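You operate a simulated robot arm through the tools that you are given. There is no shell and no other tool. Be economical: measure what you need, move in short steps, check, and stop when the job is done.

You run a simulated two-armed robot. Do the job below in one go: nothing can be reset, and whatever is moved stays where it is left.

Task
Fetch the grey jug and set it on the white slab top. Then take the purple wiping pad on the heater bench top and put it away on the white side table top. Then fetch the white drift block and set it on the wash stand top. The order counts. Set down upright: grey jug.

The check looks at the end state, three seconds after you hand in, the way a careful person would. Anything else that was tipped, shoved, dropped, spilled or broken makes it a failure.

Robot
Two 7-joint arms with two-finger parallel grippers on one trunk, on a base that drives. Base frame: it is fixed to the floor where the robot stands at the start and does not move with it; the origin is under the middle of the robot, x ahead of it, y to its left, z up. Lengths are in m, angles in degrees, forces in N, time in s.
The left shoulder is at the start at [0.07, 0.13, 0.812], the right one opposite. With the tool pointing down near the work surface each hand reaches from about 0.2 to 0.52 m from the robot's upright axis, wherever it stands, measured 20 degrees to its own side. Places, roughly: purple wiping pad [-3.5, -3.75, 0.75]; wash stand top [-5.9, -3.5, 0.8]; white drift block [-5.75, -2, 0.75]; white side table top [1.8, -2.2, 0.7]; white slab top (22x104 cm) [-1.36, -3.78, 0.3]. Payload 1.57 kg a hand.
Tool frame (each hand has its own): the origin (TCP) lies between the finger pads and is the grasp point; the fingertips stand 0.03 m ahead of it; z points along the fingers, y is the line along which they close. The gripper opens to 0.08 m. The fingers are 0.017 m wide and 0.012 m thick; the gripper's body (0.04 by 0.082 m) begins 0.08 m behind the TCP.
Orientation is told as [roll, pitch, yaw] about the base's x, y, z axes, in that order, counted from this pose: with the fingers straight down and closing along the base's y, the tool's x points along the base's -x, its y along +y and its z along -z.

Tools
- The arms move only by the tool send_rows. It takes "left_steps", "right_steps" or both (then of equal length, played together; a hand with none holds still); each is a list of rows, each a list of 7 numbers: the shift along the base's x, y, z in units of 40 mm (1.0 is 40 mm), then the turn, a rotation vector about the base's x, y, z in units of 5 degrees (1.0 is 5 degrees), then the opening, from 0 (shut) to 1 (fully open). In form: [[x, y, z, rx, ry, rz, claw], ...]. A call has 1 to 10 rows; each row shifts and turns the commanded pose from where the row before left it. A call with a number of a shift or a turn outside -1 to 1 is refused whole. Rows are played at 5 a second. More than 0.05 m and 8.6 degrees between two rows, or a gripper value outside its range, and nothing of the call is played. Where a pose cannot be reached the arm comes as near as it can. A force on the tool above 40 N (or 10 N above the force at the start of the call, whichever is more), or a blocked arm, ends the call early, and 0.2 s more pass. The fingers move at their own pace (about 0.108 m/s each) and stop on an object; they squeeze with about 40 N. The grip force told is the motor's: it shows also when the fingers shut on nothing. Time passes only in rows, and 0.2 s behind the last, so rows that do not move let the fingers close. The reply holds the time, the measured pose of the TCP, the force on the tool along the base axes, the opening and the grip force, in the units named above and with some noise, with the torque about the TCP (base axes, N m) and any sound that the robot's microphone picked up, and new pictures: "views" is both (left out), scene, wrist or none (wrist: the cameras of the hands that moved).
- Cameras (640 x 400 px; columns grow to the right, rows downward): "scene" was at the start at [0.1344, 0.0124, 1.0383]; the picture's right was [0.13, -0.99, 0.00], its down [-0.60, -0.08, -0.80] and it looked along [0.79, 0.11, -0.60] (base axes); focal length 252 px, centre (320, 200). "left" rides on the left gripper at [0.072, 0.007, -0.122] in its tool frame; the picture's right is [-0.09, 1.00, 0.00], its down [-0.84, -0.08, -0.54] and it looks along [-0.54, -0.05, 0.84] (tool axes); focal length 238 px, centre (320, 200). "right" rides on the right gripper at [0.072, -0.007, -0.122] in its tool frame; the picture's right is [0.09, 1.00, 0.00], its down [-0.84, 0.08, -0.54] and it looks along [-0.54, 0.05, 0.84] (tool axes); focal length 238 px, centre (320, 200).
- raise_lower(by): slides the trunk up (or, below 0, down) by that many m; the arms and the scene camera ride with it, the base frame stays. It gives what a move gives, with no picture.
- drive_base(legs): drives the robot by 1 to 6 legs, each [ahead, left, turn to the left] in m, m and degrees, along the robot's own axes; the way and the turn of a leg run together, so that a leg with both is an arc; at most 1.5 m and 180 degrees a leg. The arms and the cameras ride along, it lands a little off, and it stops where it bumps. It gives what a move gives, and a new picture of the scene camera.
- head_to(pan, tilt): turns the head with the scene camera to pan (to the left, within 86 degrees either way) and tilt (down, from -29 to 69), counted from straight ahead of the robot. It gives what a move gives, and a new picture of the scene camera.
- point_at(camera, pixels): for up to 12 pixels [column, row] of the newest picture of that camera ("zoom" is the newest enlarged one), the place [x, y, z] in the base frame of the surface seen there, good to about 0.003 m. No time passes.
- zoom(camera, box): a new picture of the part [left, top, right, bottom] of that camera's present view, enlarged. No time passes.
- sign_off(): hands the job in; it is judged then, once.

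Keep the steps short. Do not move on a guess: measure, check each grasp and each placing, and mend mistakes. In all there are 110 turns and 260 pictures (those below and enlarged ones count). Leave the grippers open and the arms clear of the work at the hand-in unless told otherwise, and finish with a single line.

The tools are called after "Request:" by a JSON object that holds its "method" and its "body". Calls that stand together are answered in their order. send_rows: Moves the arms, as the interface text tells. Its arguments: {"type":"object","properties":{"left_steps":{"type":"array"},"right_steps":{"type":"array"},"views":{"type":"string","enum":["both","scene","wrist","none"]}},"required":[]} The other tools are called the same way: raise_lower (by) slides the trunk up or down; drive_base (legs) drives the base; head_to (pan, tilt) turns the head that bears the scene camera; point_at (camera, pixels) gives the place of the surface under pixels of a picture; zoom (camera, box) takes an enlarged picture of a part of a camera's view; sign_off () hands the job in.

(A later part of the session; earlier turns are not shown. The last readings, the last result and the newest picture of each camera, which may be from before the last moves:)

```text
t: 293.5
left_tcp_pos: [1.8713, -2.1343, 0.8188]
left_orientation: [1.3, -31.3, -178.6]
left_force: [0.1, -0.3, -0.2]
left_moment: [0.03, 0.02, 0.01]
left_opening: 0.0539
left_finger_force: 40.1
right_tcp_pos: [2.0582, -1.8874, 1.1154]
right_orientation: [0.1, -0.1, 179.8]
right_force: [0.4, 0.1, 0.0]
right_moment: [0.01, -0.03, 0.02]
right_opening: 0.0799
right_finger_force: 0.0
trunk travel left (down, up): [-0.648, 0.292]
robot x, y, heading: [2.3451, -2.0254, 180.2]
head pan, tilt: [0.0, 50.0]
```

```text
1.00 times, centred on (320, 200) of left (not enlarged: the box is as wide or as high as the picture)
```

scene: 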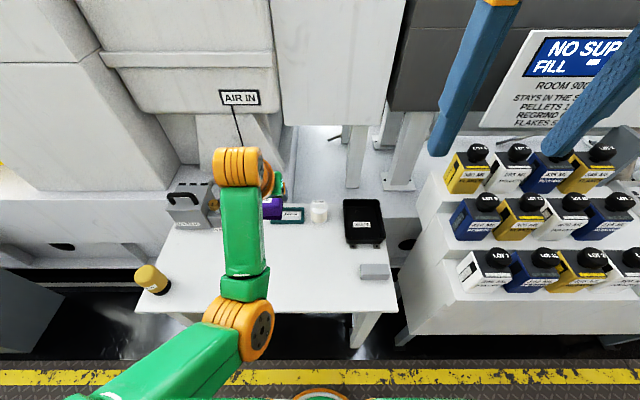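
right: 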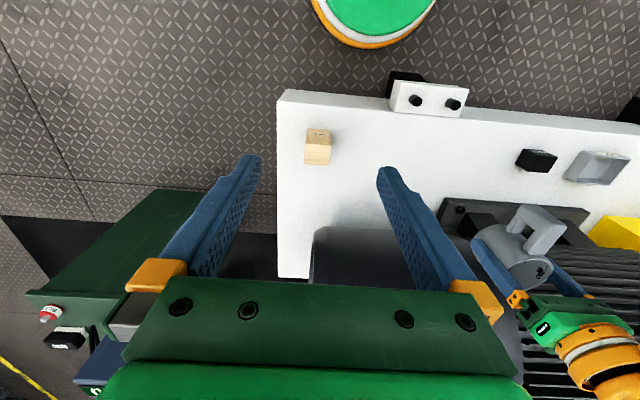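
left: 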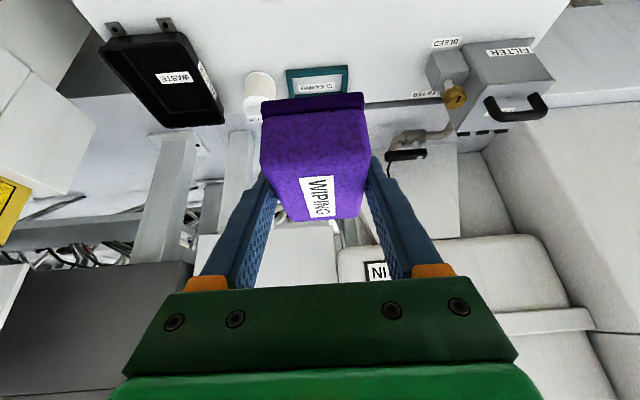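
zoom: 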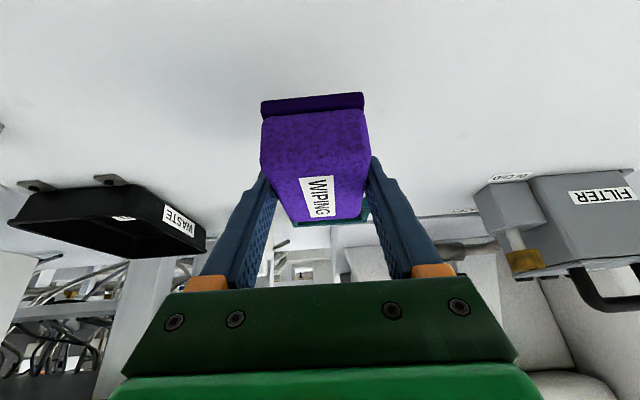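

Pad is over free surface, clear of the CLEANING frame. Lowering 0.035.

Request:
{"method": "raise_lower", "body": {"by": -0.035}}

Request:
{"method": "raise_lower", "body": {"by": -0.005}}

```text
t: 294.3
left_tcp_pos: [1.8709, -2.1338, 0.7837]
left_orientation: [1.3, -31.3, -178.7]
left_force: [-0.2, 0.6, -0.8]
left_moment: [0.03, 0.02, 0.0]
left_opening: 0.0541
left_finger_force: 39.7
right_tcp_pos: [2.0586, -1.8882, 1.081]
right_orientation: [0.0, -0.1, 179.9]
right_force: [0.3, -0.4, -0.2]
right_moment: [-0.04, 0.04, 0.01]
right_opening: 0.0801
right_finger_force: 0.0
trunk travel left (down, up): [-0.613, 0.327]
robot x, y, heading: [2.3454, -2.0259, 179.9]
head pan, tilt: [0.0, 50.0]
```

```text
t: 294.9
left_tcp_pos: [1.8725, -2.1339, 0.7801]
left_orientation: [1.3, -31.6, -178.6]
left_force: [-1.8, -1.1, 9.3]
left_moment: [0.22, 0.62, 0.08]
left_opening: 0.0539
left_finger_force: 39.6
right_tcp_pos: [2.0595, -1.8884, 1.0774]
right_orientation: [0.0, -0.2, 179.9]
right_force: [0.4, -0.2, 0.0]
right_moment: [0.01, -0.01, 0.01]
right_opening: 0.0799
right_finger_force: 0.1
trunk travel left (down, up): [-0.608, 0.332]
robot x, y, heading: [2.3448, -2.0245, 179.6]
head pan, tilt: [0.0, 50.0]
```

Contact: 9 N upward. Releasing.

Request:
{"method": "send_rows", "body": {"left_steps": [[0, 0, 0, 0, 0, 0, 1], [0, 0, 0, 0, 0, 0, 1], [0, 0, 0, 0, 0, 0, 1]], "views": "wrist"}}

```text
t: 295.6
left_tcp_pos: [1.8709, -2.1343, 0.7788]
left_orientation: [1.3, -31.4, -178.7]
left_force: [-0.2, -0.7, 0.3]
left_moment: [-0.03, 0.03, -0.01]
left_opening: 0.08
left_finger_force: 0.1
right_tcp_pos: [2.0578, -1.8892, 1.0769]
right_orientation: [-0.1, -0.1, 179.9]
right_force: [-0.2, -0.2, -0.1]
right_moment: [0.0, 0.03, -0.01]
right_opening: 0.0801
right_finger_force: 0.0
trunk travel left (down, up): [-0.608, 0.332]
robot x, y, heading: [2.3439, -2.0261, 179.8]
head pan, tilt: [0.0, 50.0]
```

left: 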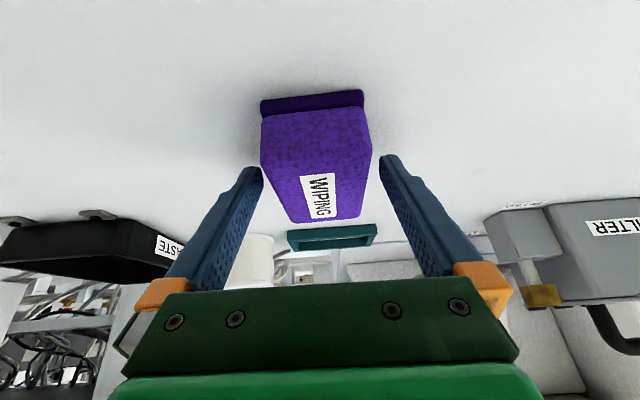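

Fingers clear both sides. Raising by the trunk and checking.

Request:
{"method": "raise_lower", "body": {"by": 0.25}}

Request:
{"method": "drive_base", "body": {"legs": [[-0.2, 0, 0]]}}

Request:
{"method": "zoom", "body": {"camera": "scene", "box": [120, 130, 440, 330]}}

```text
t: 298.2
left_tcp_pos: [1.8709, -2.1338, 1.0291]
left_orientation: [1.3, -31.3, -178.6]
left_force: [-0.4, 0.8, -0.5]
left_moment: [0.01, 0.03, -0.01]
left_opening: 0.08
left_finger_force: 0.1
right_tcp_pos: [2.059, -1.8877, 1.3265]
right_orientation: [-0.1, -0.1, 179.8]
right_force: [0.7, -0.6, 0.5]
right_moment: [0.0, -0.02, -0.03]
right_opening: 0.0798
right_finger_force: 0.0
trunk travel left (down, up): [-0.858, 0.082]
robot x, y, heading: [2.3486, -2.0264, 179.8]
head pan, tilt: [0.0, 50.0]
```

```text
t: 299.8
left_tcp_pos: [2.0678, -2.1347, 1.0259]
left_orientation: [1.2, -31.0, -178.8]
left_force: [0.5, -0.2, 0.3]
left_moment: [0.0, 0.0, 0.0]
left_opening: 0.08
left_finger_force: 0.1
right_tcp_pos: [2.2541, -1.8887, 1.3253]
right_orientation: [0.0, 0.1, 180.0]
right_force: [-1.1, -0.3, 0.1]
right_moment: [0.02, -0.01, -0.01]
right_opening: 0.08
right_finger_force: 0.0
trunk travel left (down, up): [-0.858, 0.082]
robot x, y, heading: [2.5415, -2.0268, 180.0]
head pan, tilt: [0.0, 50.0]
```

scene: 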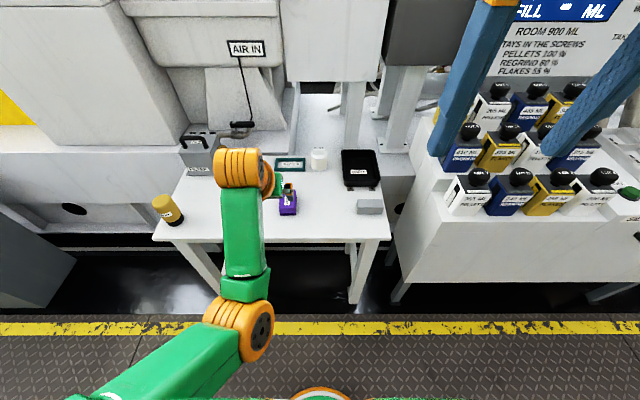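

```text
2.00 times, centred on (280, 230) of scene
```

zoom: 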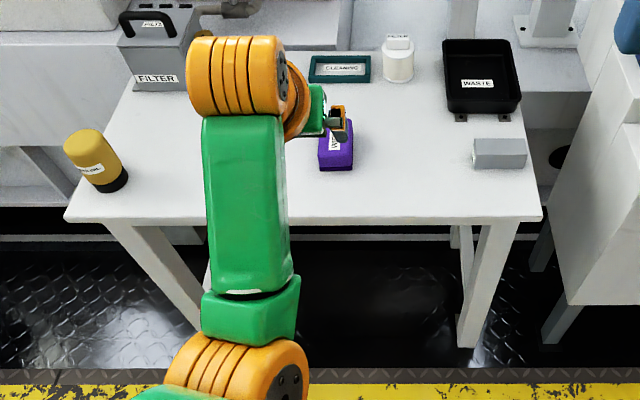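

Pad sits flat on the side table. Now un-tilting the left wrist and starting back.

Request:
{"method": "send_rows", "body": {"left_steps": [[0, 0, 0, 0, -1, 0, 1], [0, 0, 0, 0, -1, 0, 1], [0.3, 0, 0, 0, -1, 0, 1], [0.3, 0, 0, 0, -1, 0, 1], [0.3, 0, 0, 0, -1, 0, 1], [0.3, 0, 0, 0, -1, 0, 1], [0.3, 0, 0, 0, -0.3, 0, 1]], "views": "scene"}}

Request:
{"method": "drive_base", "body": {"legs": [[0, 0, 90], [1.3, -0.1, 0], [1.3, 0, 0], [1.2, 0, 0]]}}

```text
t: 301.4
left_tcp_pos: [2.0907, -2.1355, 1.0102]
left_orientation: [1.9, 0.2, -178.9]
left_force: [0.2, 0.0, -0.7]
left_moment: [0.0, -0.01, -0.02]
left_opening: 0.0802
left_finger_force: 0.1
left hand out of reach, approached as far as the arm can: row 4, 5, 6, 7
right_tcp_pos: [2.2601, -1.8887, 1.3258]
right_orientation: [0.0, -0.1, 179.9]
right_force: [-0.4, -0.3, 0.4]
right_moment: [0.01, 0.02, 0.01]
right_opening: 0.0802
right_finger_force: 0.1
trunk travel left (down, up): [-0.858, 0.082]
robot x, y, heading: [2.5435, -2.0256, 180.1]
head pan, tilt: [0.0, 50.0]
```

scene: 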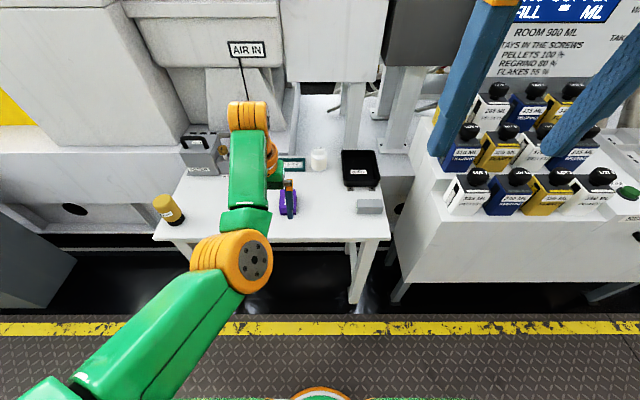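

```text
t: 323.6
left_tcp_pos: [2.487, -6.2669, 1.0104]
left_orientation: [1.9, 0.0, -89.8]
left_force: [0.6, -0.8, 0.3]
left_moment: [-0.03, -0.01, -0.01]
left_opening: 0.08
left_finger_force: 0.0
right_tcp_pos: [2.2434, -6.0953, 1.3263]
right_orientation: [0.0, -0.1, -91.0]
right_force: [-0.2, 0.5, 0.8]
right_moment: [-0.05, -0.02, -0.02]
right_opening: 0.0799
right_finger_force: 0.0
trunk travel left (down, up): [-0.858, 0.082]
robot x, y, heading: [2.388, -5.8162, -91.1]
head pan, tilt: [0.0, 50.0]
```

scene: 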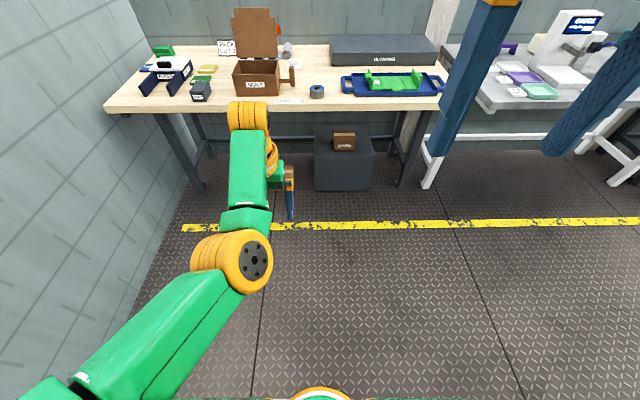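

Turning right to face −x and driving back along y≈−5.85 to x≈−4.9.

Request:
{"method": "drive_base", "body": {"legs": [[0, 0, -88.9], [1.5, 0, 0], [1.5, 0, 0], [1.5, 0, 0], [1.5, 0, 0], [1.25, 0, 0]]}}

Request:
{"method": "head_to", "body": {"pan": -30, "tilt": 25}}

```text
t: 361.9
left_tcp_pos: [-5.3524, -5.8422, 1.0098]
left_orientation: [2.0, 0.2, 179.9]
left_force: [-0.8, -0.6, 0.2]
left_moment: [-0.03, 0.0, -0.02]
left_opening: 0.0799
left_finger_force: 0.1
right_tcp_pos: [-5.179, -5.5985, 1.326]
right_orientation: [0.0, -0.2, 178.8]
right_force: [-0.5, 0.0, 0.0]
right_moment: [-0.01, -0.02, 0.01]
right_opening: 0.0799
right_finger_force: 0.0
trunk travel left (down, up): [-0.858, 0.082]
robot x, y, heading: [-4.8967, -5.744, 178.5]
head pan, tilt: [0.0, 50.0]
```

scene: 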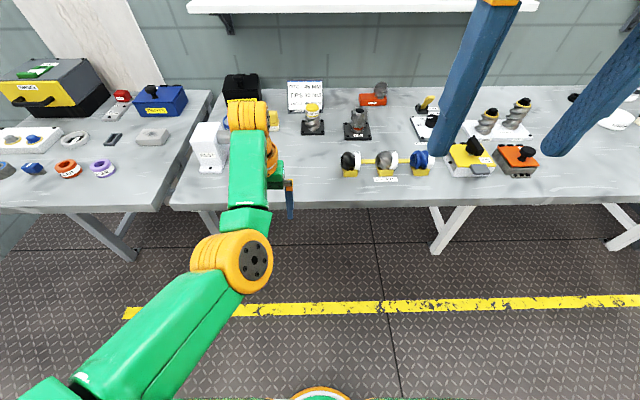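

```text
t: 362.9
left_tcp_pos: [-5.351, -5.8426, 1.0101]
left_orientation: [1.9, 0.2, 179.8]
left_force: [0.1, -0.7, 0.3]
left_moment: [-0.03, 0.0, -0.01]
left_opening: 0.08
left_finger_force: 0.1
right_tcp_pos: [-5.1789, -5.5989, 1.3262]
right_orientation: [-0.1, -0.2, 178.7]
right_force: [0.0, 0.3, 0.4]
right_moment: [0.02, 0.01, 0.03]
right_opening: 0.0796
right_finger_force: 0.1
trunk travel left (down, up): [-0.858, 0.082]
robot x, y, heading: [-4.895, -5.746, 178.7]
head pan, tilt: [-30.0, 25.0]
```

scene: 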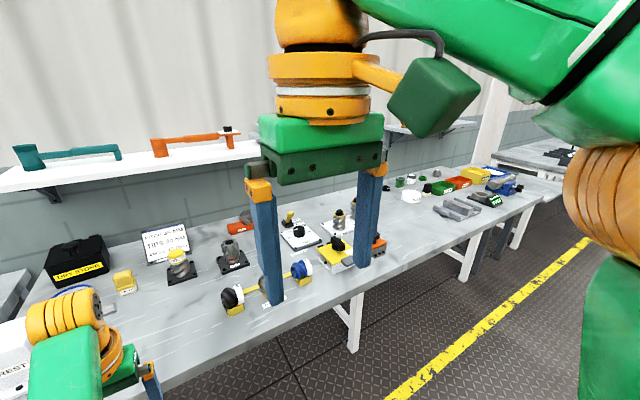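

Strafing right (+y) up the corridor while facing the wall benches, to y≈−2.3.

Request:
{"method": "drive_base", "body": {"legs": [[0, -1.2, 1.3], [0, -1.2, 0], [0, -1.1, 0]]}}

Request:
{"method": "head_to", "body": {"pan": -15, "tilt": 45}}

```text
t: 379.9
left_tcp_pos: [-5.2881, -2.3378, 1.0087]
left_orientation: [1.9, 0.2, 179.7]
left_force: [-0.2, 0.1, -0.7]
left_moment: [-0.03, 0.0, -0.03]
left_opening: 0.0801
left_finger_force: 0.1
right_tcp_pos: [-5.1167, -2.0953, 1.3261]
right_orientation: [0.0, -0.2, 178.5]
right_force: [0.2, 0.1, 0.4]
right_moment: [-0.01, -0.02, 0.01]
right_opening: 0.0799
right_finger_force: 0.1
trunk travel left (down, up): [-0.858, 0.082]
robot x, y, heading: [-4.8346, -2.2371, 178.5]
head pan, tilt: [-30.0, 25.0]
```

scene: 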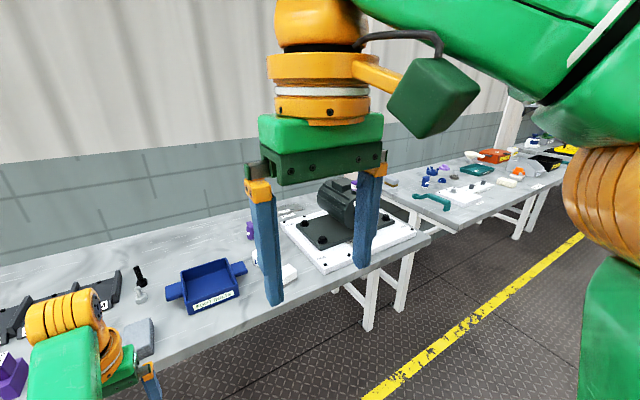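

```text
t: 380.7
left_tcp_pos: [-5.29, -2.3363, 1.0099]
left_orientation: [1.9, 0.3, 179.8]
left_force: [-0.5, 0.6, -0.4]
left_moment: [-0.01, 0.03, 0.0]
left_opening: 0.0801
left_finger_force: 0.1
right_tcp_pos: [-5.1164, -2.0931, 1.3274]
right_orientation: [0.0, -0.1, 178.4]
right_force: [0.2, 0.7, 0.0]
right_moment: [-0.03, 0.0, 0.01]
right_opening: 0.0798
right_finger_force: 0.0
trunk travel left (down, up): [-0.858, 0.082]
robot x, y, heading: [-4.8321, -2.24, 178.4]
head pan, tilt: [-15.0, 45.0]
```

scene: 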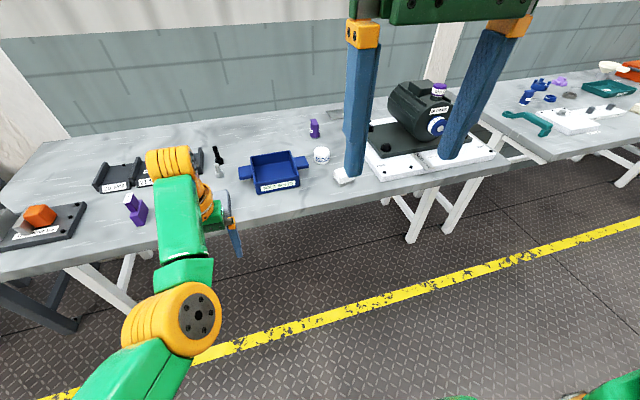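

Looking for the white drift block near (−5.75, −2): white items at (322,155) and (345,178). Zooming.

Request:
{"method": "zoom", "body": {"camera": "scene", "box": [230, 90, 420, 210]}}

Request:
{"method": "point_at", "body": {"camera": "scene", "pixels": [[322, 155], [343, 177], [314, 128], [340, 190], [275, 175], [215, 195], [430, 155], [60, 220]]}}

```text
3.33 times, centred on (325, 150) of scene
```

zoom: 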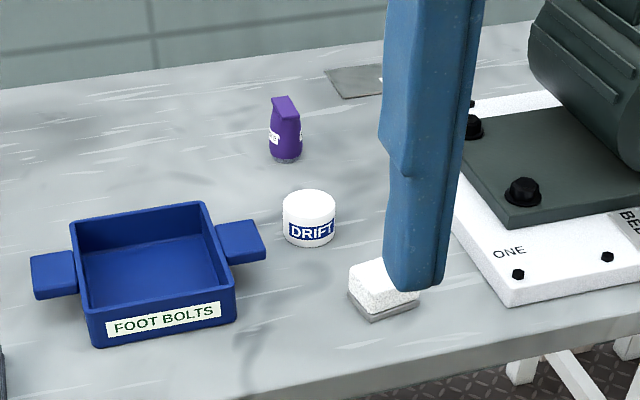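

```text
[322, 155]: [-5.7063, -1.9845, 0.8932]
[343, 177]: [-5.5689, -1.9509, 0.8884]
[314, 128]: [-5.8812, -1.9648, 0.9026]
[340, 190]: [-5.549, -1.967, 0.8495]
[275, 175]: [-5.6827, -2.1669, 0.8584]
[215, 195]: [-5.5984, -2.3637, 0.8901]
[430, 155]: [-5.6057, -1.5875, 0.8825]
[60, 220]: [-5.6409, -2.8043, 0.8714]
```

The "DRIFT"-labelled white round block is at (−5.71, −1.985), top ≈0.90. The other white block at the edge is unlabelled. Checking the bench edge and motor height, then positioning.

Request:
{"method": "point_at", "body": {"camera": "scene", "pixels": [[300, 205], [300, 215], [420, 92], [440, 88], [345, 185], [320, 148], [322, 163], [360, 290], [415, 240]]}}

Request:
{"method": "drive_base", "body": {"legs": [[0, -0.37, 1.5], [0.2, 0, 0]]}}

Request:
{"method": "head_to", "body": {"pan": 5, "tilt": 52}}

```text
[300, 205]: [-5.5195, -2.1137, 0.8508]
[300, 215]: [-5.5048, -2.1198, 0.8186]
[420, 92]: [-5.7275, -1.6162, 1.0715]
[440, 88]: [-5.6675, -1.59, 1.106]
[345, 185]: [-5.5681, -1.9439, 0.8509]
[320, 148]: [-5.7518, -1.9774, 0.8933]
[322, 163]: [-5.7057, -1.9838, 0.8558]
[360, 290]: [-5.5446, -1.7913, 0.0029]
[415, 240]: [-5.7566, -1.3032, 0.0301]
```

```text
t: 384.3
left_tcp_pos: [-5.48, -1.9799, 1.0125]
left_orientation: [2.0, -0.1, -178.9]
left_force: [0.5, -0.2, 0.7]
left_moment: [0.01, 0.0, -0.01]
left_opening: 0.0797
left_finger_force: 0.0
right_tcp_pos: [-5.3122, -1.7326, 1.3271]
right_orientation: [-0.2, -0.3, 179.8]
right_force: [0.5, 0.1, -0.1]
right_moment: [0.04, 0.07, 0.05]
right_opening: 0.0803
right_finger_force: 0.0
trunk travel left (down, up): [-0.858, 0.082]
robot x, y, heading: [-5.0302, -1.87, 179.8]
head pan, tilt: [-15.0, 45.0]
```

scene: 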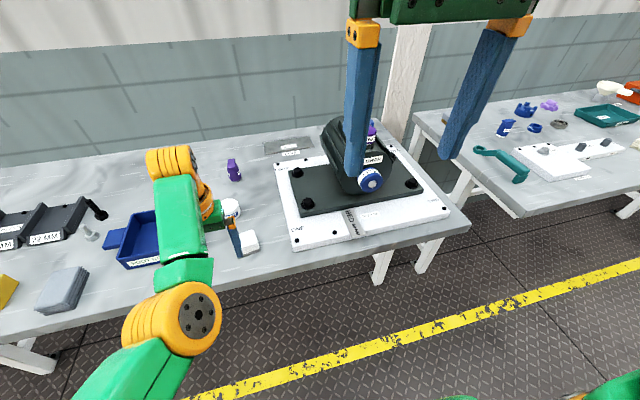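

```text
t: 385.1
left_tcp_pos: [-5.4832, -1.9789, 1.0103]
left_orientation: [1.9, 0.1, -178.9]
left_force: [-0.4, 1.1, 0.4]
left_moment: [0.03, 0.0, 0.0]
left_opening: 0.0804
left_finger_force: 0.0
right_tcp_pos: [-5.3157, -1.7315, 1.3255]
right_orientation: [0.1, -0.1, 179.8]
right_force: [-0.1, 0.2, 0.3]
right_moment: [-0.02, 0.01, -0.01]
right_opening: 0.0798
right_finger_force: 0.0
trunk travel left (down, up): [-0.858, 0.082]
robot x, y, heading: [-5.029, -1.8711, 179.9]
head pan, tilt: [5.0, 52.0]
```

scene: 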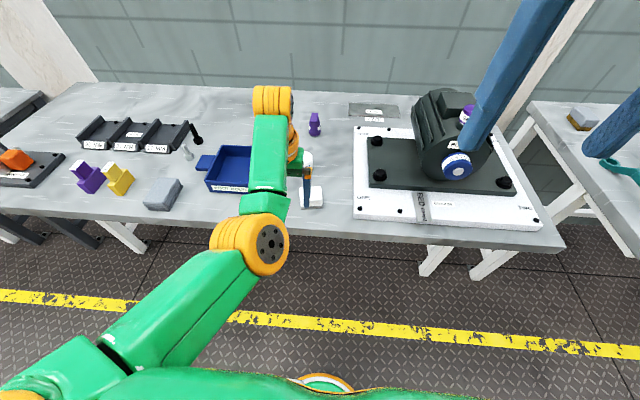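

Bench edge x≈−5.505; the drift block centre about (−5.73,−1.98). Driving 0.2 closer and viewing with the wrist camera.

Request:
{"method": "drive_base", "body": {"legs": [[0.2, 0, 0]]}}

Request:
{"method": "send_rows", "body": {"left_steps": [[0, 0, 0, -0.2, 0, 0, 1], [0, 0, 0, -0.2, 0, 0, 1]]}}

```text
t: 386.7
left_tcp_pos: [-5.6793, -1.9791, 1.0117]
left_orientation: [1.9, 0.0, -178.9]
left_force: [-0.2, 0.2, -0.2]
left_moment: [0.0, 0.04, 0.0]
left_opening: 0.0798
left_finger_force: 0.2
right_tcp_pos: [-5.5118, -1.7308, 1.3268]
right_orientation: [-0.1, -0.3, 180.0]
right_force: [-0.1, -0.1, -0.1]
right_moment: [0.0, 0.07, -0.02]
right_opening: 0.0799
right_finger_force: 0.1
trunk travel left (down, up): [-0.858, 0.082]
robot x, y, heading: [-5.226, -1.8738, 180.2]
head pan, tilt: [5.0, 52.0]
```

scene: 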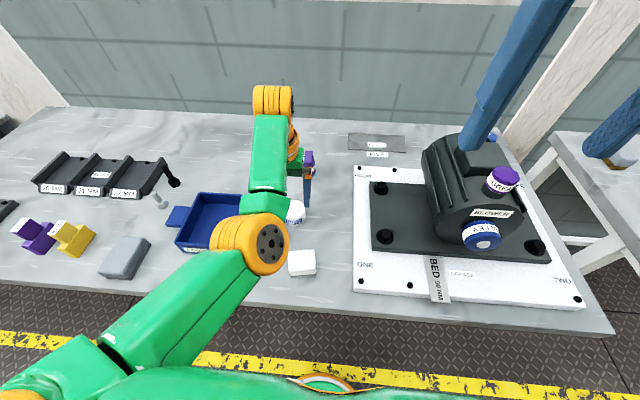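

```text
t: 387.3
left_tcp_pos: [-5.6812, -1.9791, 1.0097]
left_orientation: [3.9, 0.0, -178.8]
left_force: [1.4, 0.9, -0.1]
left_moment: [0.02, 0.02, -0.01]
left_opening: 0.0799
left_finger_force: 0.1
right_tcp_pos: [-5.5134, -1.7307, 1.3279]
right_orientation: [-0.1, -0.2, 180.0]
right_force: [0.3, -0.4, 0.5]
right_moment: [0.02, 0.03, -0.04]
right_opening: 0.08
right_finger_force: 0.1
trunk travel left (down, up): [-0.858, 0.082]
robot x, y, heading: [-5.2298, -1.8713, 180.0]
head pan, tilt: [5.0, 52.0]
```

scene: 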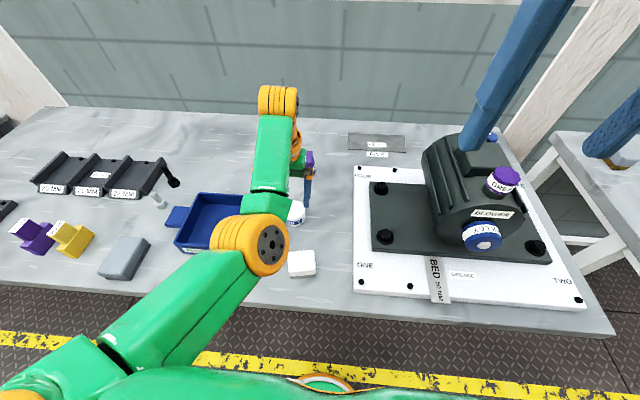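
left: 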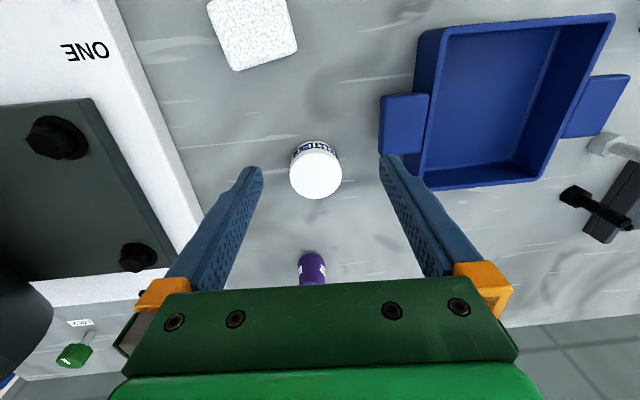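

Roll correction went the wrong way (3.9°); I'll undo it. Measuring the drift block from the wrist view.

Request:
{"method": "point_at", "body": {"camera": "left", "pixels": [[316, 175], [292, 173], [340, 173], [316, 197], [316, 156], [314, 144], [390, 125], [312, 265], [300, 120]]}}

Request:
{"method": "send_rows", "body": {"left_steps": [[0, 0, 0, 0.4, 0, 0, 1], [0, 0, 0, 0.4, 0, 0, 1], [0, 0, 0, 0, 0, 0, 1]], "views": "wrist"}}

```text
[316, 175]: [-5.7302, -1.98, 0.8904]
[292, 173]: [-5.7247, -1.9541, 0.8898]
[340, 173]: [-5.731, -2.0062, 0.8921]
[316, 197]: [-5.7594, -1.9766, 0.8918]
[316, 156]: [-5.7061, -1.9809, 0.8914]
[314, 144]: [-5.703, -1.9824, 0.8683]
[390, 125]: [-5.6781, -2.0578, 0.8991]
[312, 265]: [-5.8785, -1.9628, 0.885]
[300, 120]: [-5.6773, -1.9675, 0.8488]
```

```text
t: 388.1
left_tcp_pos: [-5.6834, -1.9778, 1.009]
left_orientation: [-0.2, 0.2, -178.9]
left_force: [-0.8, 0.3, -0.2]
left_moment: [0.0, 0.0, 0.01]
left_opening: 0.0799
left_finger_force: 0.0
right_tcp_pos: [-5.5151, -1.7306, 1.3257]
right_orientation: [0.0, -0.1, 180.0]
right_force: [-0.5, -0.6, 0.9]
right_moment: [-0.02, 0.03, 0.04]
right_opening: 0.0803
right_finger_force: 0.1
trunk travel left (down, up): [-0.858, 0.082]
robot x, y, heading: [-5.2289, -1.8676, 179.9]
head pan, tilt: [5.0, 52.0]
```

left: 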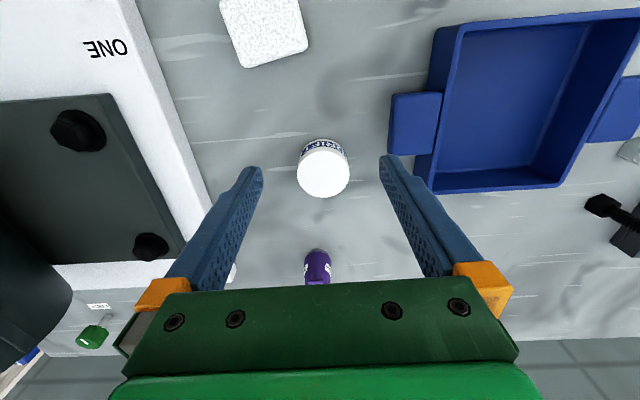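

Drift centre (−5.731,−1.980), Ø0.052, top 0.892. Lowering the trunk 0.06 and extending −x 0.048 over it.

Request:
{"method": "raise_lower", "body": {"by": -0.06}}

Request:
{"method": "send_rows", "body": {"left_steps": [[-0.6, -0.05, 0, 0, 0, 0, 1], [-0.6, 0, 0, 0, 0, 0, 1], [0, 0, 0, 0, 0, 0, 1]], "views": "wrist"}}

```text
t: 389.1
left_tcp_pos: [-5.6825, -1.9785, 0.9501]
left_orientation: [-0.1, 0.2, -178.8]
left_force: [0.3, 0.5, -0.4]
left_moment: [0.0, -0.02, -0.01]
left_opening: 0.0799
left_finger_force: 0.1
right_tcp_pos: [-5.515, -1.7322, 1.2665]
right_orientation: [0.0, -0.1, 180.0]
right_force: [-0.3, 0.2, -0.1]
right_moment: [0.04, 0.04, 0.0]
right_opening: 0.08
right_finger_force: 0.1
trunk travel left (down, up): [-0.798, 0.142]
robot x, y, heading: [-5.2291, -1.8706, 179.9]
head pan, tilt: [5.0, 52.0]
```

```text
t: 389.9
left_tcp_pos: [-5.7145, -1.9779, 0.9517]
left_orientation: [0.0, 0.2, -178.8]
left_force: [-0.7, -0.7, -0.7]
left_moment: [0.0, 0.02, 0.0]
left_opening: 0.0804
left_finger_force: 0.1
left hand out of reach, approached as far as the arm can: row 2
right_tcp_pos: [-5.5153, -1.7305, 1.2667]
right_orientation: [0.0, 0.0, 180.0]
right_force: [0.6, 0.2, 0.0]
right_moment: [-0.01, 0.01, 0.01]
right_opening: 0.0799
right_finger_force: 0.1
trunk travel left (down, up): [-0.798, 0.142]
robot x, y, heading: [-5.2316, -1.8739, 179.9]
head pan, tilt: [5.0, 52.0]
```

left: 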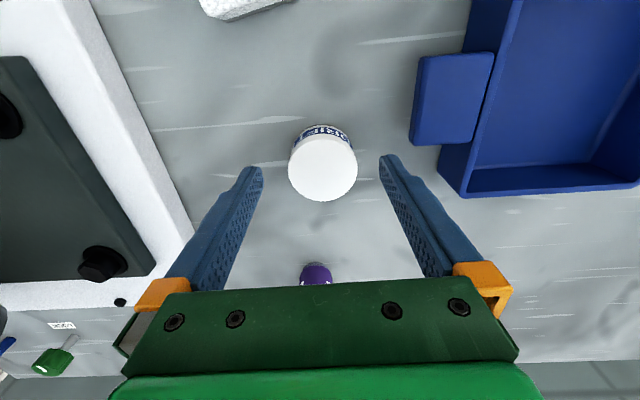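

16 mm short. Driving 0.017 ahead.

Request:
{"method": "drive_base", "body": {"legs": [[0.017, 0, 0]]}}

Request:
{"method": "zoom", "body": {"camera": "left", "box": [160, 60, 480, 300]}}

```text
t: 390.7
left_tcp_pos: [-5.7292, -1.9776, 0.9527]
left_orientation: [-0.2, 0.0, -178.9]
left_force: [-0.1, -0.9, -0.7]
left_moment: [0.0, 0.04, -0.02]
left_opening: 0.08
left_finger_force: 0.1
right_tcp_pos: [-5.5291, -1.7305, 1.2672]
right_orientation: [-0.1, -0.4, 180.1]
right_force: [0.5, 0.0, -0.8]
right_moment: [0.01, 0.06, -0.03]
right_opening: 0.08
right_finger_force: 0.1
trunk travel left (down, up): [-0.798, 0.142]
robot x, y, heading: [-5.2454, -1.8742, 180.1]
head pan, tilt: [5.0, 52.0]
```

scene: 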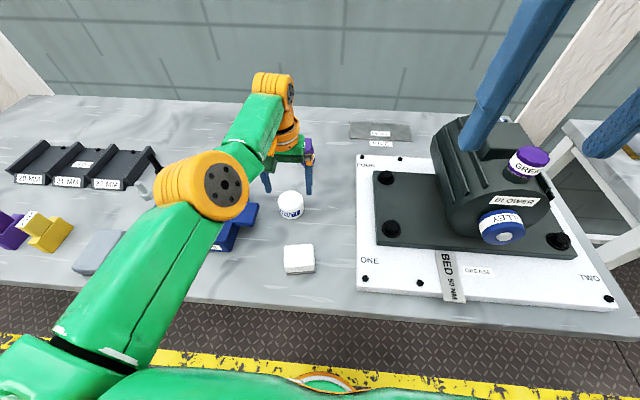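

```text
1.67 times, centred on (320, 180) of left
```

zoom: 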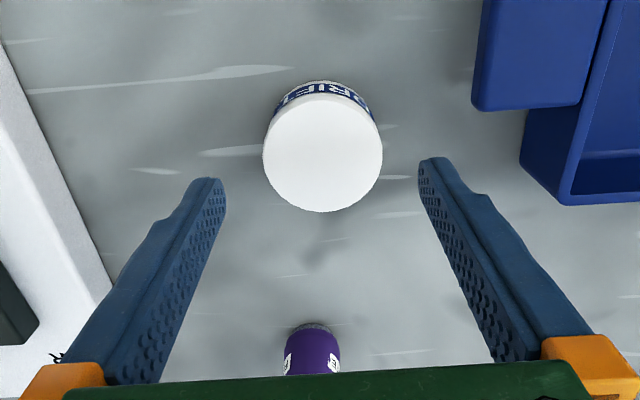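

Centred. Descending 0.063 with the trunk (tips to ≈0.859).

Request:
{"method": "raise_lower", "body": {"by": -0.063}}

Request:
{"method": "zoom", "body": {"camera": "left", "box": [160, 60, 480, 300]}}

```text
t: 391.7
left_tcp_pos: [-5.7331, -1.9785, 0.8887]
left_orientation: [-0.1, 0.2, -178.9]
left_force: [0.5, -0.6, 0.1]
left_moment: [-0.01, 0.0, -0.02]
left_opening: 0.0799
left_finger_force: 0.0
right_tcp_pos: [-5.5315, -1.7313, 1.2036]
right_orientation: [-0.2, 0.0, 180.1]
right_force: [0.3, 0.5, 0.2]
right_moment: [-0.02, -0.02, -0.05]
right_opening: 0.0798
right_finger_force: 0.1
trunk travel left (down, up): [-0.735, 0.205]
robot x, y, heading: [-5.2463, -1.8706, 180.0]
head pan, tilt: [5.0, 52.0]
```

```text
1.67 times, centred on (320, 180) of left
```

zoom: 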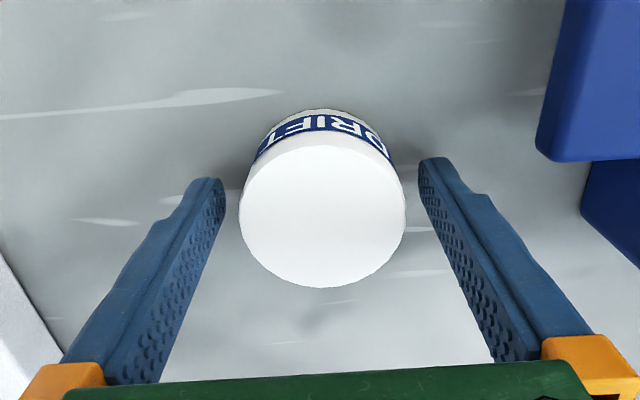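

Well straddled. Closing.

Request:
{"method": "send_rows", "body": {"left_steps": [[0, 0, 0, 0, 0, 0, 0], [0, 0, 0, 0, 0, 0, 0], [0, 0, 0, 0, 0, 0, 0], [0, 0, 0, 0, 0, 0, 0]], "views": "none"}}

Request:
{"method": "raise_lower", "body": {"by": 0.18}}

Request:
{"method": "drive_base", "body": {"legs": [[-0.3, 0, 0]]}}

```text
t: 392.7
left_tcp_pos: [-5.7305, -1.9781, 0.8888]
left_orientation: [-0.2, 0.2, -178.9]
left_force: [0.3, 0.3, 1.9]
left_moment: [-0.05, -0.01, 0.0]
left_opening: 0.0581
left_finger_force: 39.9
right_tcp_pos: [-5.5307, -1.7317, 1.2038]
right_orientation: [0.0, 0.0, 180.1]
right_force: [-1.0, -0.1, 0.1]
right_moment: [-0.02, -0.01, 0.06]
right_opening: 0.08
right_finger_force: 0.1
trunk travel left (down, up): [-0.735, 0.205]
robot x, y, heading: [-5.2449, -1.8715, 180.0]
head pan, tilt: [5.0, 52.0]
```

```text
t: 394.7
left_tcp_pos: [-5.731, -1.9791, 1.0689]
left_orientation: [-0.2, 0.1, -179.0]
left_force: [0.7, 0.0, -2.1]
left_moment: [0.02, 0.01, -0.02]
left_opening: 0.0581
left_finger_force: 40.1
right_tcp_pos: [-5.5324, -1.7323, 1.3838]
right_orientation: [-0.1, -0.1, 179.9]
right_force: [0.1, -0.6, 0.4]
right_moment: [0.0, 0.02, -0.02]
right_opening: 0.0798
right_finger_force: 0.1
trunk travel left (down, up): [-0.915, 0.025]
robot x, y, heading: [-5.2491, -1.8722, 179.7]
head pan, tilt: [5.0, 52.0]
```

```text
t: 396.7
left_tcp_pos: [-5.4355, -1.978, 1.0665]
left_orientation: [-0.1, 0.4, -178.8]
left_force: [-0.3, 0.2, -1.5]
left_moment: [0.04, -0.01, 0.03]
left_opening: 0.058
left_finger_force: 40.2
right_tcp_pos: [-5.2362, -1.7325, 1.3819]
right_orientation: [-0.1, 0.2, -179.9]
right_force: [-0.4, -0.4, -1.0]
right_moment: [0.0, -0.06, 0.0]
right_opening: 0.0801
right_finger_force: 0.1
trunk travel left (down, up): [-0.915, 0.025]
robot x, y, heading: [-4.9463, -1.8684, 179.8]
head pan, tilt: [5.0, 52.0]
```

scene: 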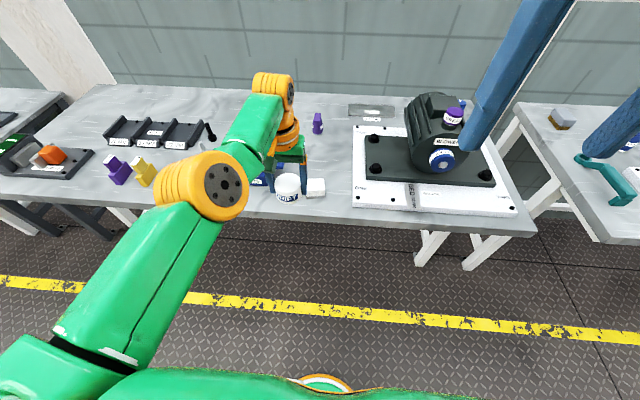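

Drift block held. Strafing left (−y) 1.45 m to the wash stand.

Request:
{"method": "drive_base", "body": {"legs": [[0, 1.45, 0]]}}

Request:
{"method": "head_to", "body": {"pan": 5, "tilt": 48}}

```text
t: 403.9
left_tcp_pos: [-5.4363, -3.4248, 1.0686]
left_orientation: [-0.1, 0.2, -179.1]
left_force: [-0.3, 0.2, -0.7]
left_moment: [0.01, 0.0, 0.02]
left_opening: 0.0581
left_finger_force: 40.3
right_tcp_pos: [-5.2351, -3.1786, 1.3831]
right_orientation: [0.0, -0.2, 179.8]
right_force: [-1.2, 0.5, -0.6]
right_moment: [-0.02, 0.01, 0.01]
right_opening: 0.0801
right_finger_force: 0.0
trunk travel left (down, up): [-0.915, 0.025]
robot x, y, heading: [-4.9517, -3.3209, 179.6]
head pan, tilt: [5.0, 52.0]
```

scene: 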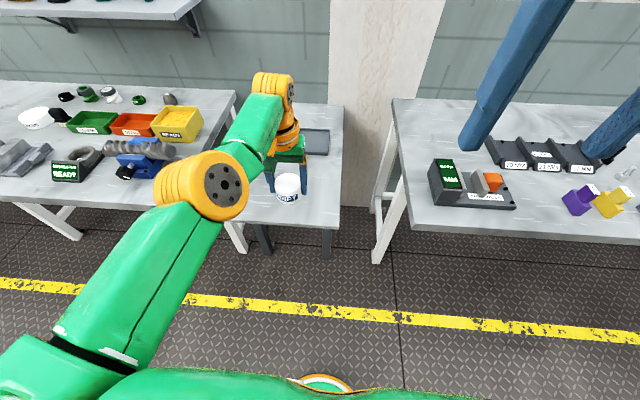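

```text
t: 404.6
left_tcp_pos: [-5.4365, -3.4264, 1.0686]
left_orientation: [-0.1, 0.2, -179.1]
left_force: [-0.4, -0.3, -1.1]
left_moment: [0.04, 0.03, -0.03]
left_opening: 0.0582
left_finger_force: 40.1
right_tcp_pos: [-5.2359, -3.1792, 1.3833]
right_orientation: [0.0, -0.1, 179.8]
right_force: [-0.1, -0.2, 0.4]
right_moment: [0.0, 0.0, 0.01]
right_opening: 0.0801
right_finger_force: 0.0
trunk travel left (down, up): [-0.915, 0.025]
robot x, y, heading: [-4.9486, -3.3179, 179.8]
head pan, tilt: [5.0, 48.0]
```

scene: 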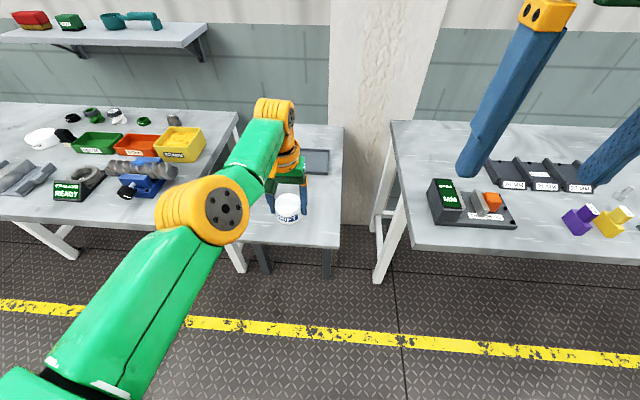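

The small wash stand sits between the benches; measuring its surface and what's on it.

Request:
{"method": "point_at", "body": {"camera": "scene", "pixels": [[322, 225], [338, 135], [337, 245], [250, 232], [317, 160], [320, 195], [235, 250], [322, 175], [300, 130], [246, 243]]}}

Request:
{"method": "zoom", "body": {"camera": "scene", "box": [220, 100, 380, 260]}}

Request:
{"method": "zoom", "body": {"camera": "left", "box": [0, 0, 640, 400]}}

```text
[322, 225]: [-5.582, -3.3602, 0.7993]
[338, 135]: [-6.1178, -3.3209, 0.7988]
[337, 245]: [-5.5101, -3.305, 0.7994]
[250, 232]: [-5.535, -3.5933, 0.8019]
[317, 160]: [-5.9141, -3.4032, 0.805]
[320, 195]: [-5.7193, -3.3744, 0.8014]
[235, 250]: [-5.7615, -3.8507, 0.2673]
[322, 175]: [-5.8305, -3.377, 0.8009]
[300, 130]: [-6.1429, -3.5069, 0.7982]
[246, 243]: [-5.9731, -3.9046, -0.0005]
```

```text
2.50 times, centred on (300, 180) of scene
```

zoom: 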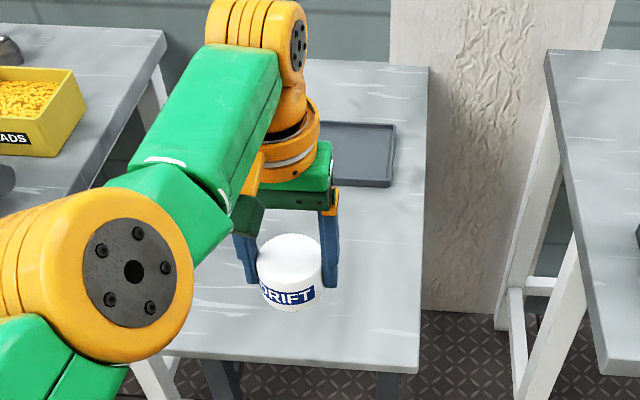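

```text
1.00 times, centred on (320, 200) of left (not enlarged: the box is as wide or as high as the picture)
```

zoom: 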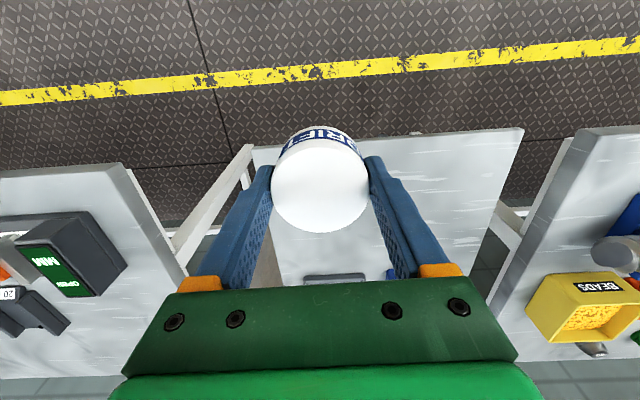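

Mapping the free surface via the wrist view.

Request:
{"method": "point_at", "body": {"camera": "left", "pixels": [[390, 272], [335, 275], [440, 180], [500, 145], [300, 250], [450, 250], [380, 145], [260, 155]]}}

Request:
{"method": "zoom", "body": {"camera": "left", "box": [240, 120, 540, 310]}}

```text
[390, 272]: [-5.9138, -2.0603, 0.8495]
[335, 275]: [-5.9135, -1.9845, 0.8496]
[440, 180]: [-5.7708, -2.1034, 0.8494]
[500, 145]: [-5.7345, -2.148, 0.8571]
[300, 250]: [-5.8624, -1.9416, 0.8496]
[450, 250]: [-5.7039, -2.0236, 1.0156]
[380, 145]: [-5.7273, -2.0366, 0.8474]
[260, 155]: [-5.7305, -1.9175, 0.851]
```

```text
2.11 times, centred on (390, 215) of left
```

zoom: 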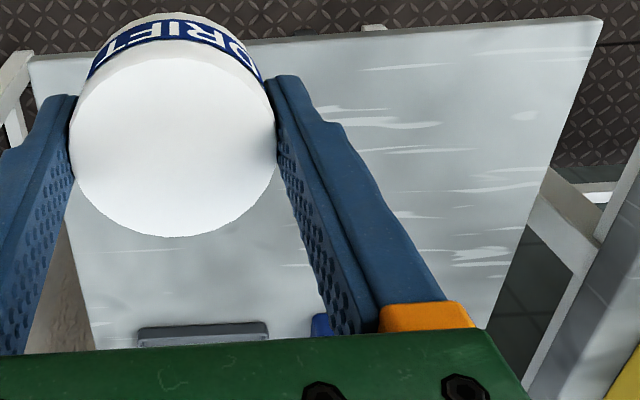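

The left picture was stale; measuring on the new zoom instead.

Request:
{"method": "point_at", "body": {"camera": "zoom", "pixels": [[322, 325], [205, 332], [400, 130], [590, 25], [45, 70], [120, 250], [510, 250], [270, 50]]}}

```text
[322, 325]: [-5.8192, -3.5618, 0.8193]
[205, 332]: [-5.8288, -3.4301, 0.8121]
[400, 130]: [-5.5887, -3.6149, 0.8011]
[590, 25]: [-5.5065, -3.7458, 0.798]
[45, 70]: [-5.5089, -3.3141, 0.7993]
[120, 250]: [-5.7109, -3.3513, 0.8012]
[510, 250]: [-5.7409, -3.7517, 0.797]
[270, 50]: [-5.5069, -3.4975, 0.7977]
```

Stand spans x −5.505…−6.15, y −3.30…−3.76, z 0.80; tray and sign are beyond x −5.82. Target (−5.65, −3.48). Driving 0.21 ahead and 0.05 left.

Request:
{"method": "drive_base", "body": {"legs": [[0.21, 0.05, 0]]}}

Request:
{"method": "raise_lower", "body": {"by": -0.2}}

Request:
{"method": "zoom", "body": {"camera": "scene", "box": [100, 80, 580, 380]}}

Request:
{"method": "zoom", "body": {"camera": "left", "box": [0, 0, 640, 400]}}

```text
t: 406.3
left_tcp_pos: [-5.644, -3.472, 1.0718]
left_orientation: [0.0, 0.0, -179.2]
left_force: [0.0, -0.3, -1.2]
left_moment: [-0.03, 0.03, -0.04]
left_opening: 0.0582
left_finger_force: 40.1
right_tcp_pos: [-5.4406, -3.2264, 1.3837]
right_orientation: [0.0, -0.3, 179.7]
right_force: [0.6, -0.4, 0.5]
right_moment: [-0.01, 0.01, 0.01]
right_opening: 0.08
right_finger_force: 0.0
trunk travel left (down, up): [-0.915, 0.025]
robot x, y, heading: [-5.1623, -3.3693, 179.6]
head pan, tilt: [5.0, 48.0]
```

scene: 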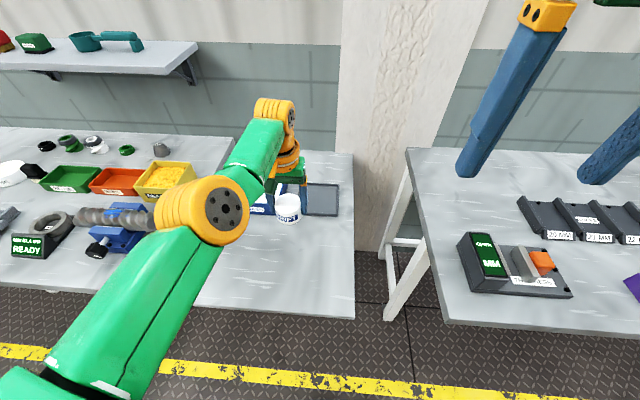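

```text
t: 408.4
left_tcp_pos: [-5.6469, -3.4729, 0.8695]
left_orientation: [0.0, 0.2, -179.1]
left_force: [0.6, -1.0, -1.6]
left_moment: [0.02, -0.03, 0.0]
left_opening: 0.0581
left_finger_force: 39.9
right_tcp_pos: [-5.4467, -3.2279, 1.1827]
right_orientation: [-0.1, -0.1, 179.7]
right_force: [-0.2, -0.3, 0.0]
right_moment: [-0.02, 0.02, -0.04]
right_opening: 0.0799
right_finger_force: 0.1
trunk travel left (down, up): [-0.715, 0.225]
robot x, y, heading: [-5.1595, -3.3702, 179.7]
head pan, tilt: [5.0, 48.0]
```

```text
1.33 times, centred on (340, 230) of scene
```

zoom: 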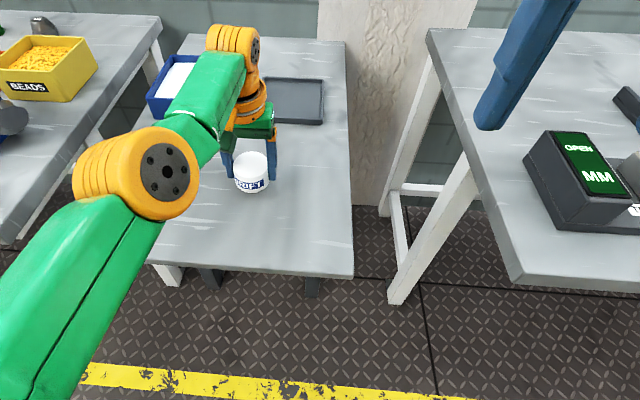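

```text
1.00 times, centred on (320, 200) of left (not enlarged: the box is as wide or as high as the picture)
```

zoom: 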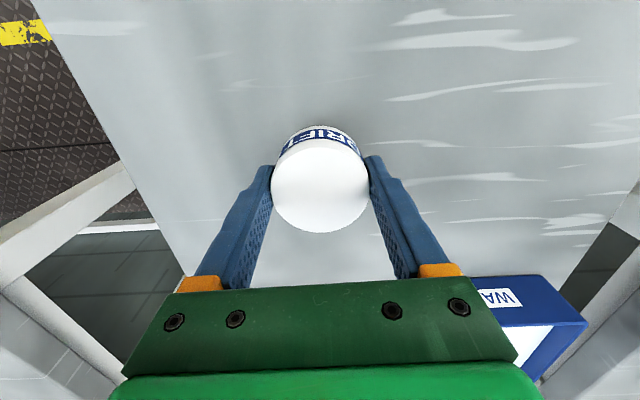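

Over free surface. Lowering 0.027, then 0.005 to contact.

Request:
{"method": "raise_lower", "body": {"by": -0.027}}

Request:
{"method": "raise_lower", "body": {"by": -0.005}}

```text
t: 409.2
left_tcp_pos: [-5.6469, -3.473, 0.8415]
left_orientation: [-0.2, 0.2, -179.2]
left_force: [0.2, 0.4, -0.5]
left_moment: [0.0, -0.02, -0.02]
left_opening: 0.058
left_finger_force: 39.9
right_tcp_pos: [-5.4449, -3.2273, 1.156]
right_orientation: [-0.1, -0.1, 179.7]
right_force: [-0.9, 0.1, -1.6]
right_moment: [-0.01, 0.01, -0.02]
right_opening: 0.0801
right_finger_force: 0.0
trunk travel left (down, up): [-0.688, 0.252]
robot x, y, heading: [-5.1643, -3.3669, 179.7]
head pan, tilt: [5.0, 48.0]
```

```text
t: 409.7
left_tcp_pos: [-5.6461, -3.4726, 0.8386]
left_orientation: [-0.1, -0.1, -179.1]
left_force: [-4.4, -0.6, 17.2]
left_moment: [-0.09, -0.29, 0.01]
left_opening: 0.0581
left_finger_force: 40.0
right_tcp_pos: [-5.4439, -3.227, 1.1511]
right_orientation: [-0.1, -0.2, 179.7]
right_force: [0.1, 0.1, 0.6]
right_moment: [0.02, -0.01, 0.01]
right_opening: 0.08
right_finger_force: 0.0
trunk travel left (down, up): [-0.683, 0.257]
robot x, y, heading: [-5.1594, -3.3669, 179.5]
head pan, tilt: [5.0, 48.0]
```

Firm contact. Easing up 1 mm, then releasing.

Request:
{"method": "raise_lower", "body": {"by": 0.001}}

Request:
{"method": "send_rows", "body": {"left_steps": [[0, 0, 0, 0, 0, 0, 1], [0, 0, 0, 0, 0, 0, 1], [0, 0, 0, 0, 0, 0, 1]], "views": "wrist"}}

```text
t: 410.2
left_tcp_pos: [-5.6456, -3.4728, 0.8393]
left_orientation: [-0.1, 0.1, -179.2]
left_force: [-5.5, -1.6, 16.4]
left_moment: [-0.08, -0.19, -0.04]
left_opening: 0.0581
left_finger_force: 40.2
right_tcp_pos: [-5.4443, -3.227, 1.1531]
right_orientation: [0.0, -0.2, 179.7]
right_force: [0.5, 0.5, 0.2]
right_moment: [0.01, -0.02, -0.02]
right_opening: 0.0797
right_finger_force: 0.0
trunk travel left (down, up): [-0.684, 0.256]
robot x, y, heading: [-5.16, -3.3689, 179.5]
head pan, tilt: [5.0, 48.0]
```

```text
t: 411.0
left_tcp_pos: [-5.6464, -3.4726, 0.8378]
left_orientation: [-0.2, 0.2, -179.1]
left_force: [-0.4, 0.3, -1.0]
left_moment: [-0.01, -0.01, 0.02]
left_opening: 0.0802
left_finger_force: 0.1
right_tcp_pos: [-5.4447, -3.2278, 1.1519]
right_orientation: [0.0, -0.1, 179.6]
right_force: [-0.4, -0.7, -0.2]
right_moment: [-0.03, 0.0, -0.01]
right_opening: 0.0802
right_finger_force: 0.1
trunk travel left (down, up): [-0.684, 0.256]
robot x, y, heading: [-5.1593, -3.3674, 179.8]
head pan, tilt: [5.0, 48.0]
```

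left: 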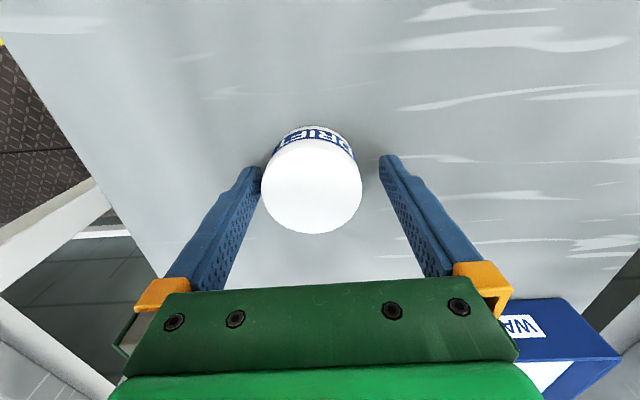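

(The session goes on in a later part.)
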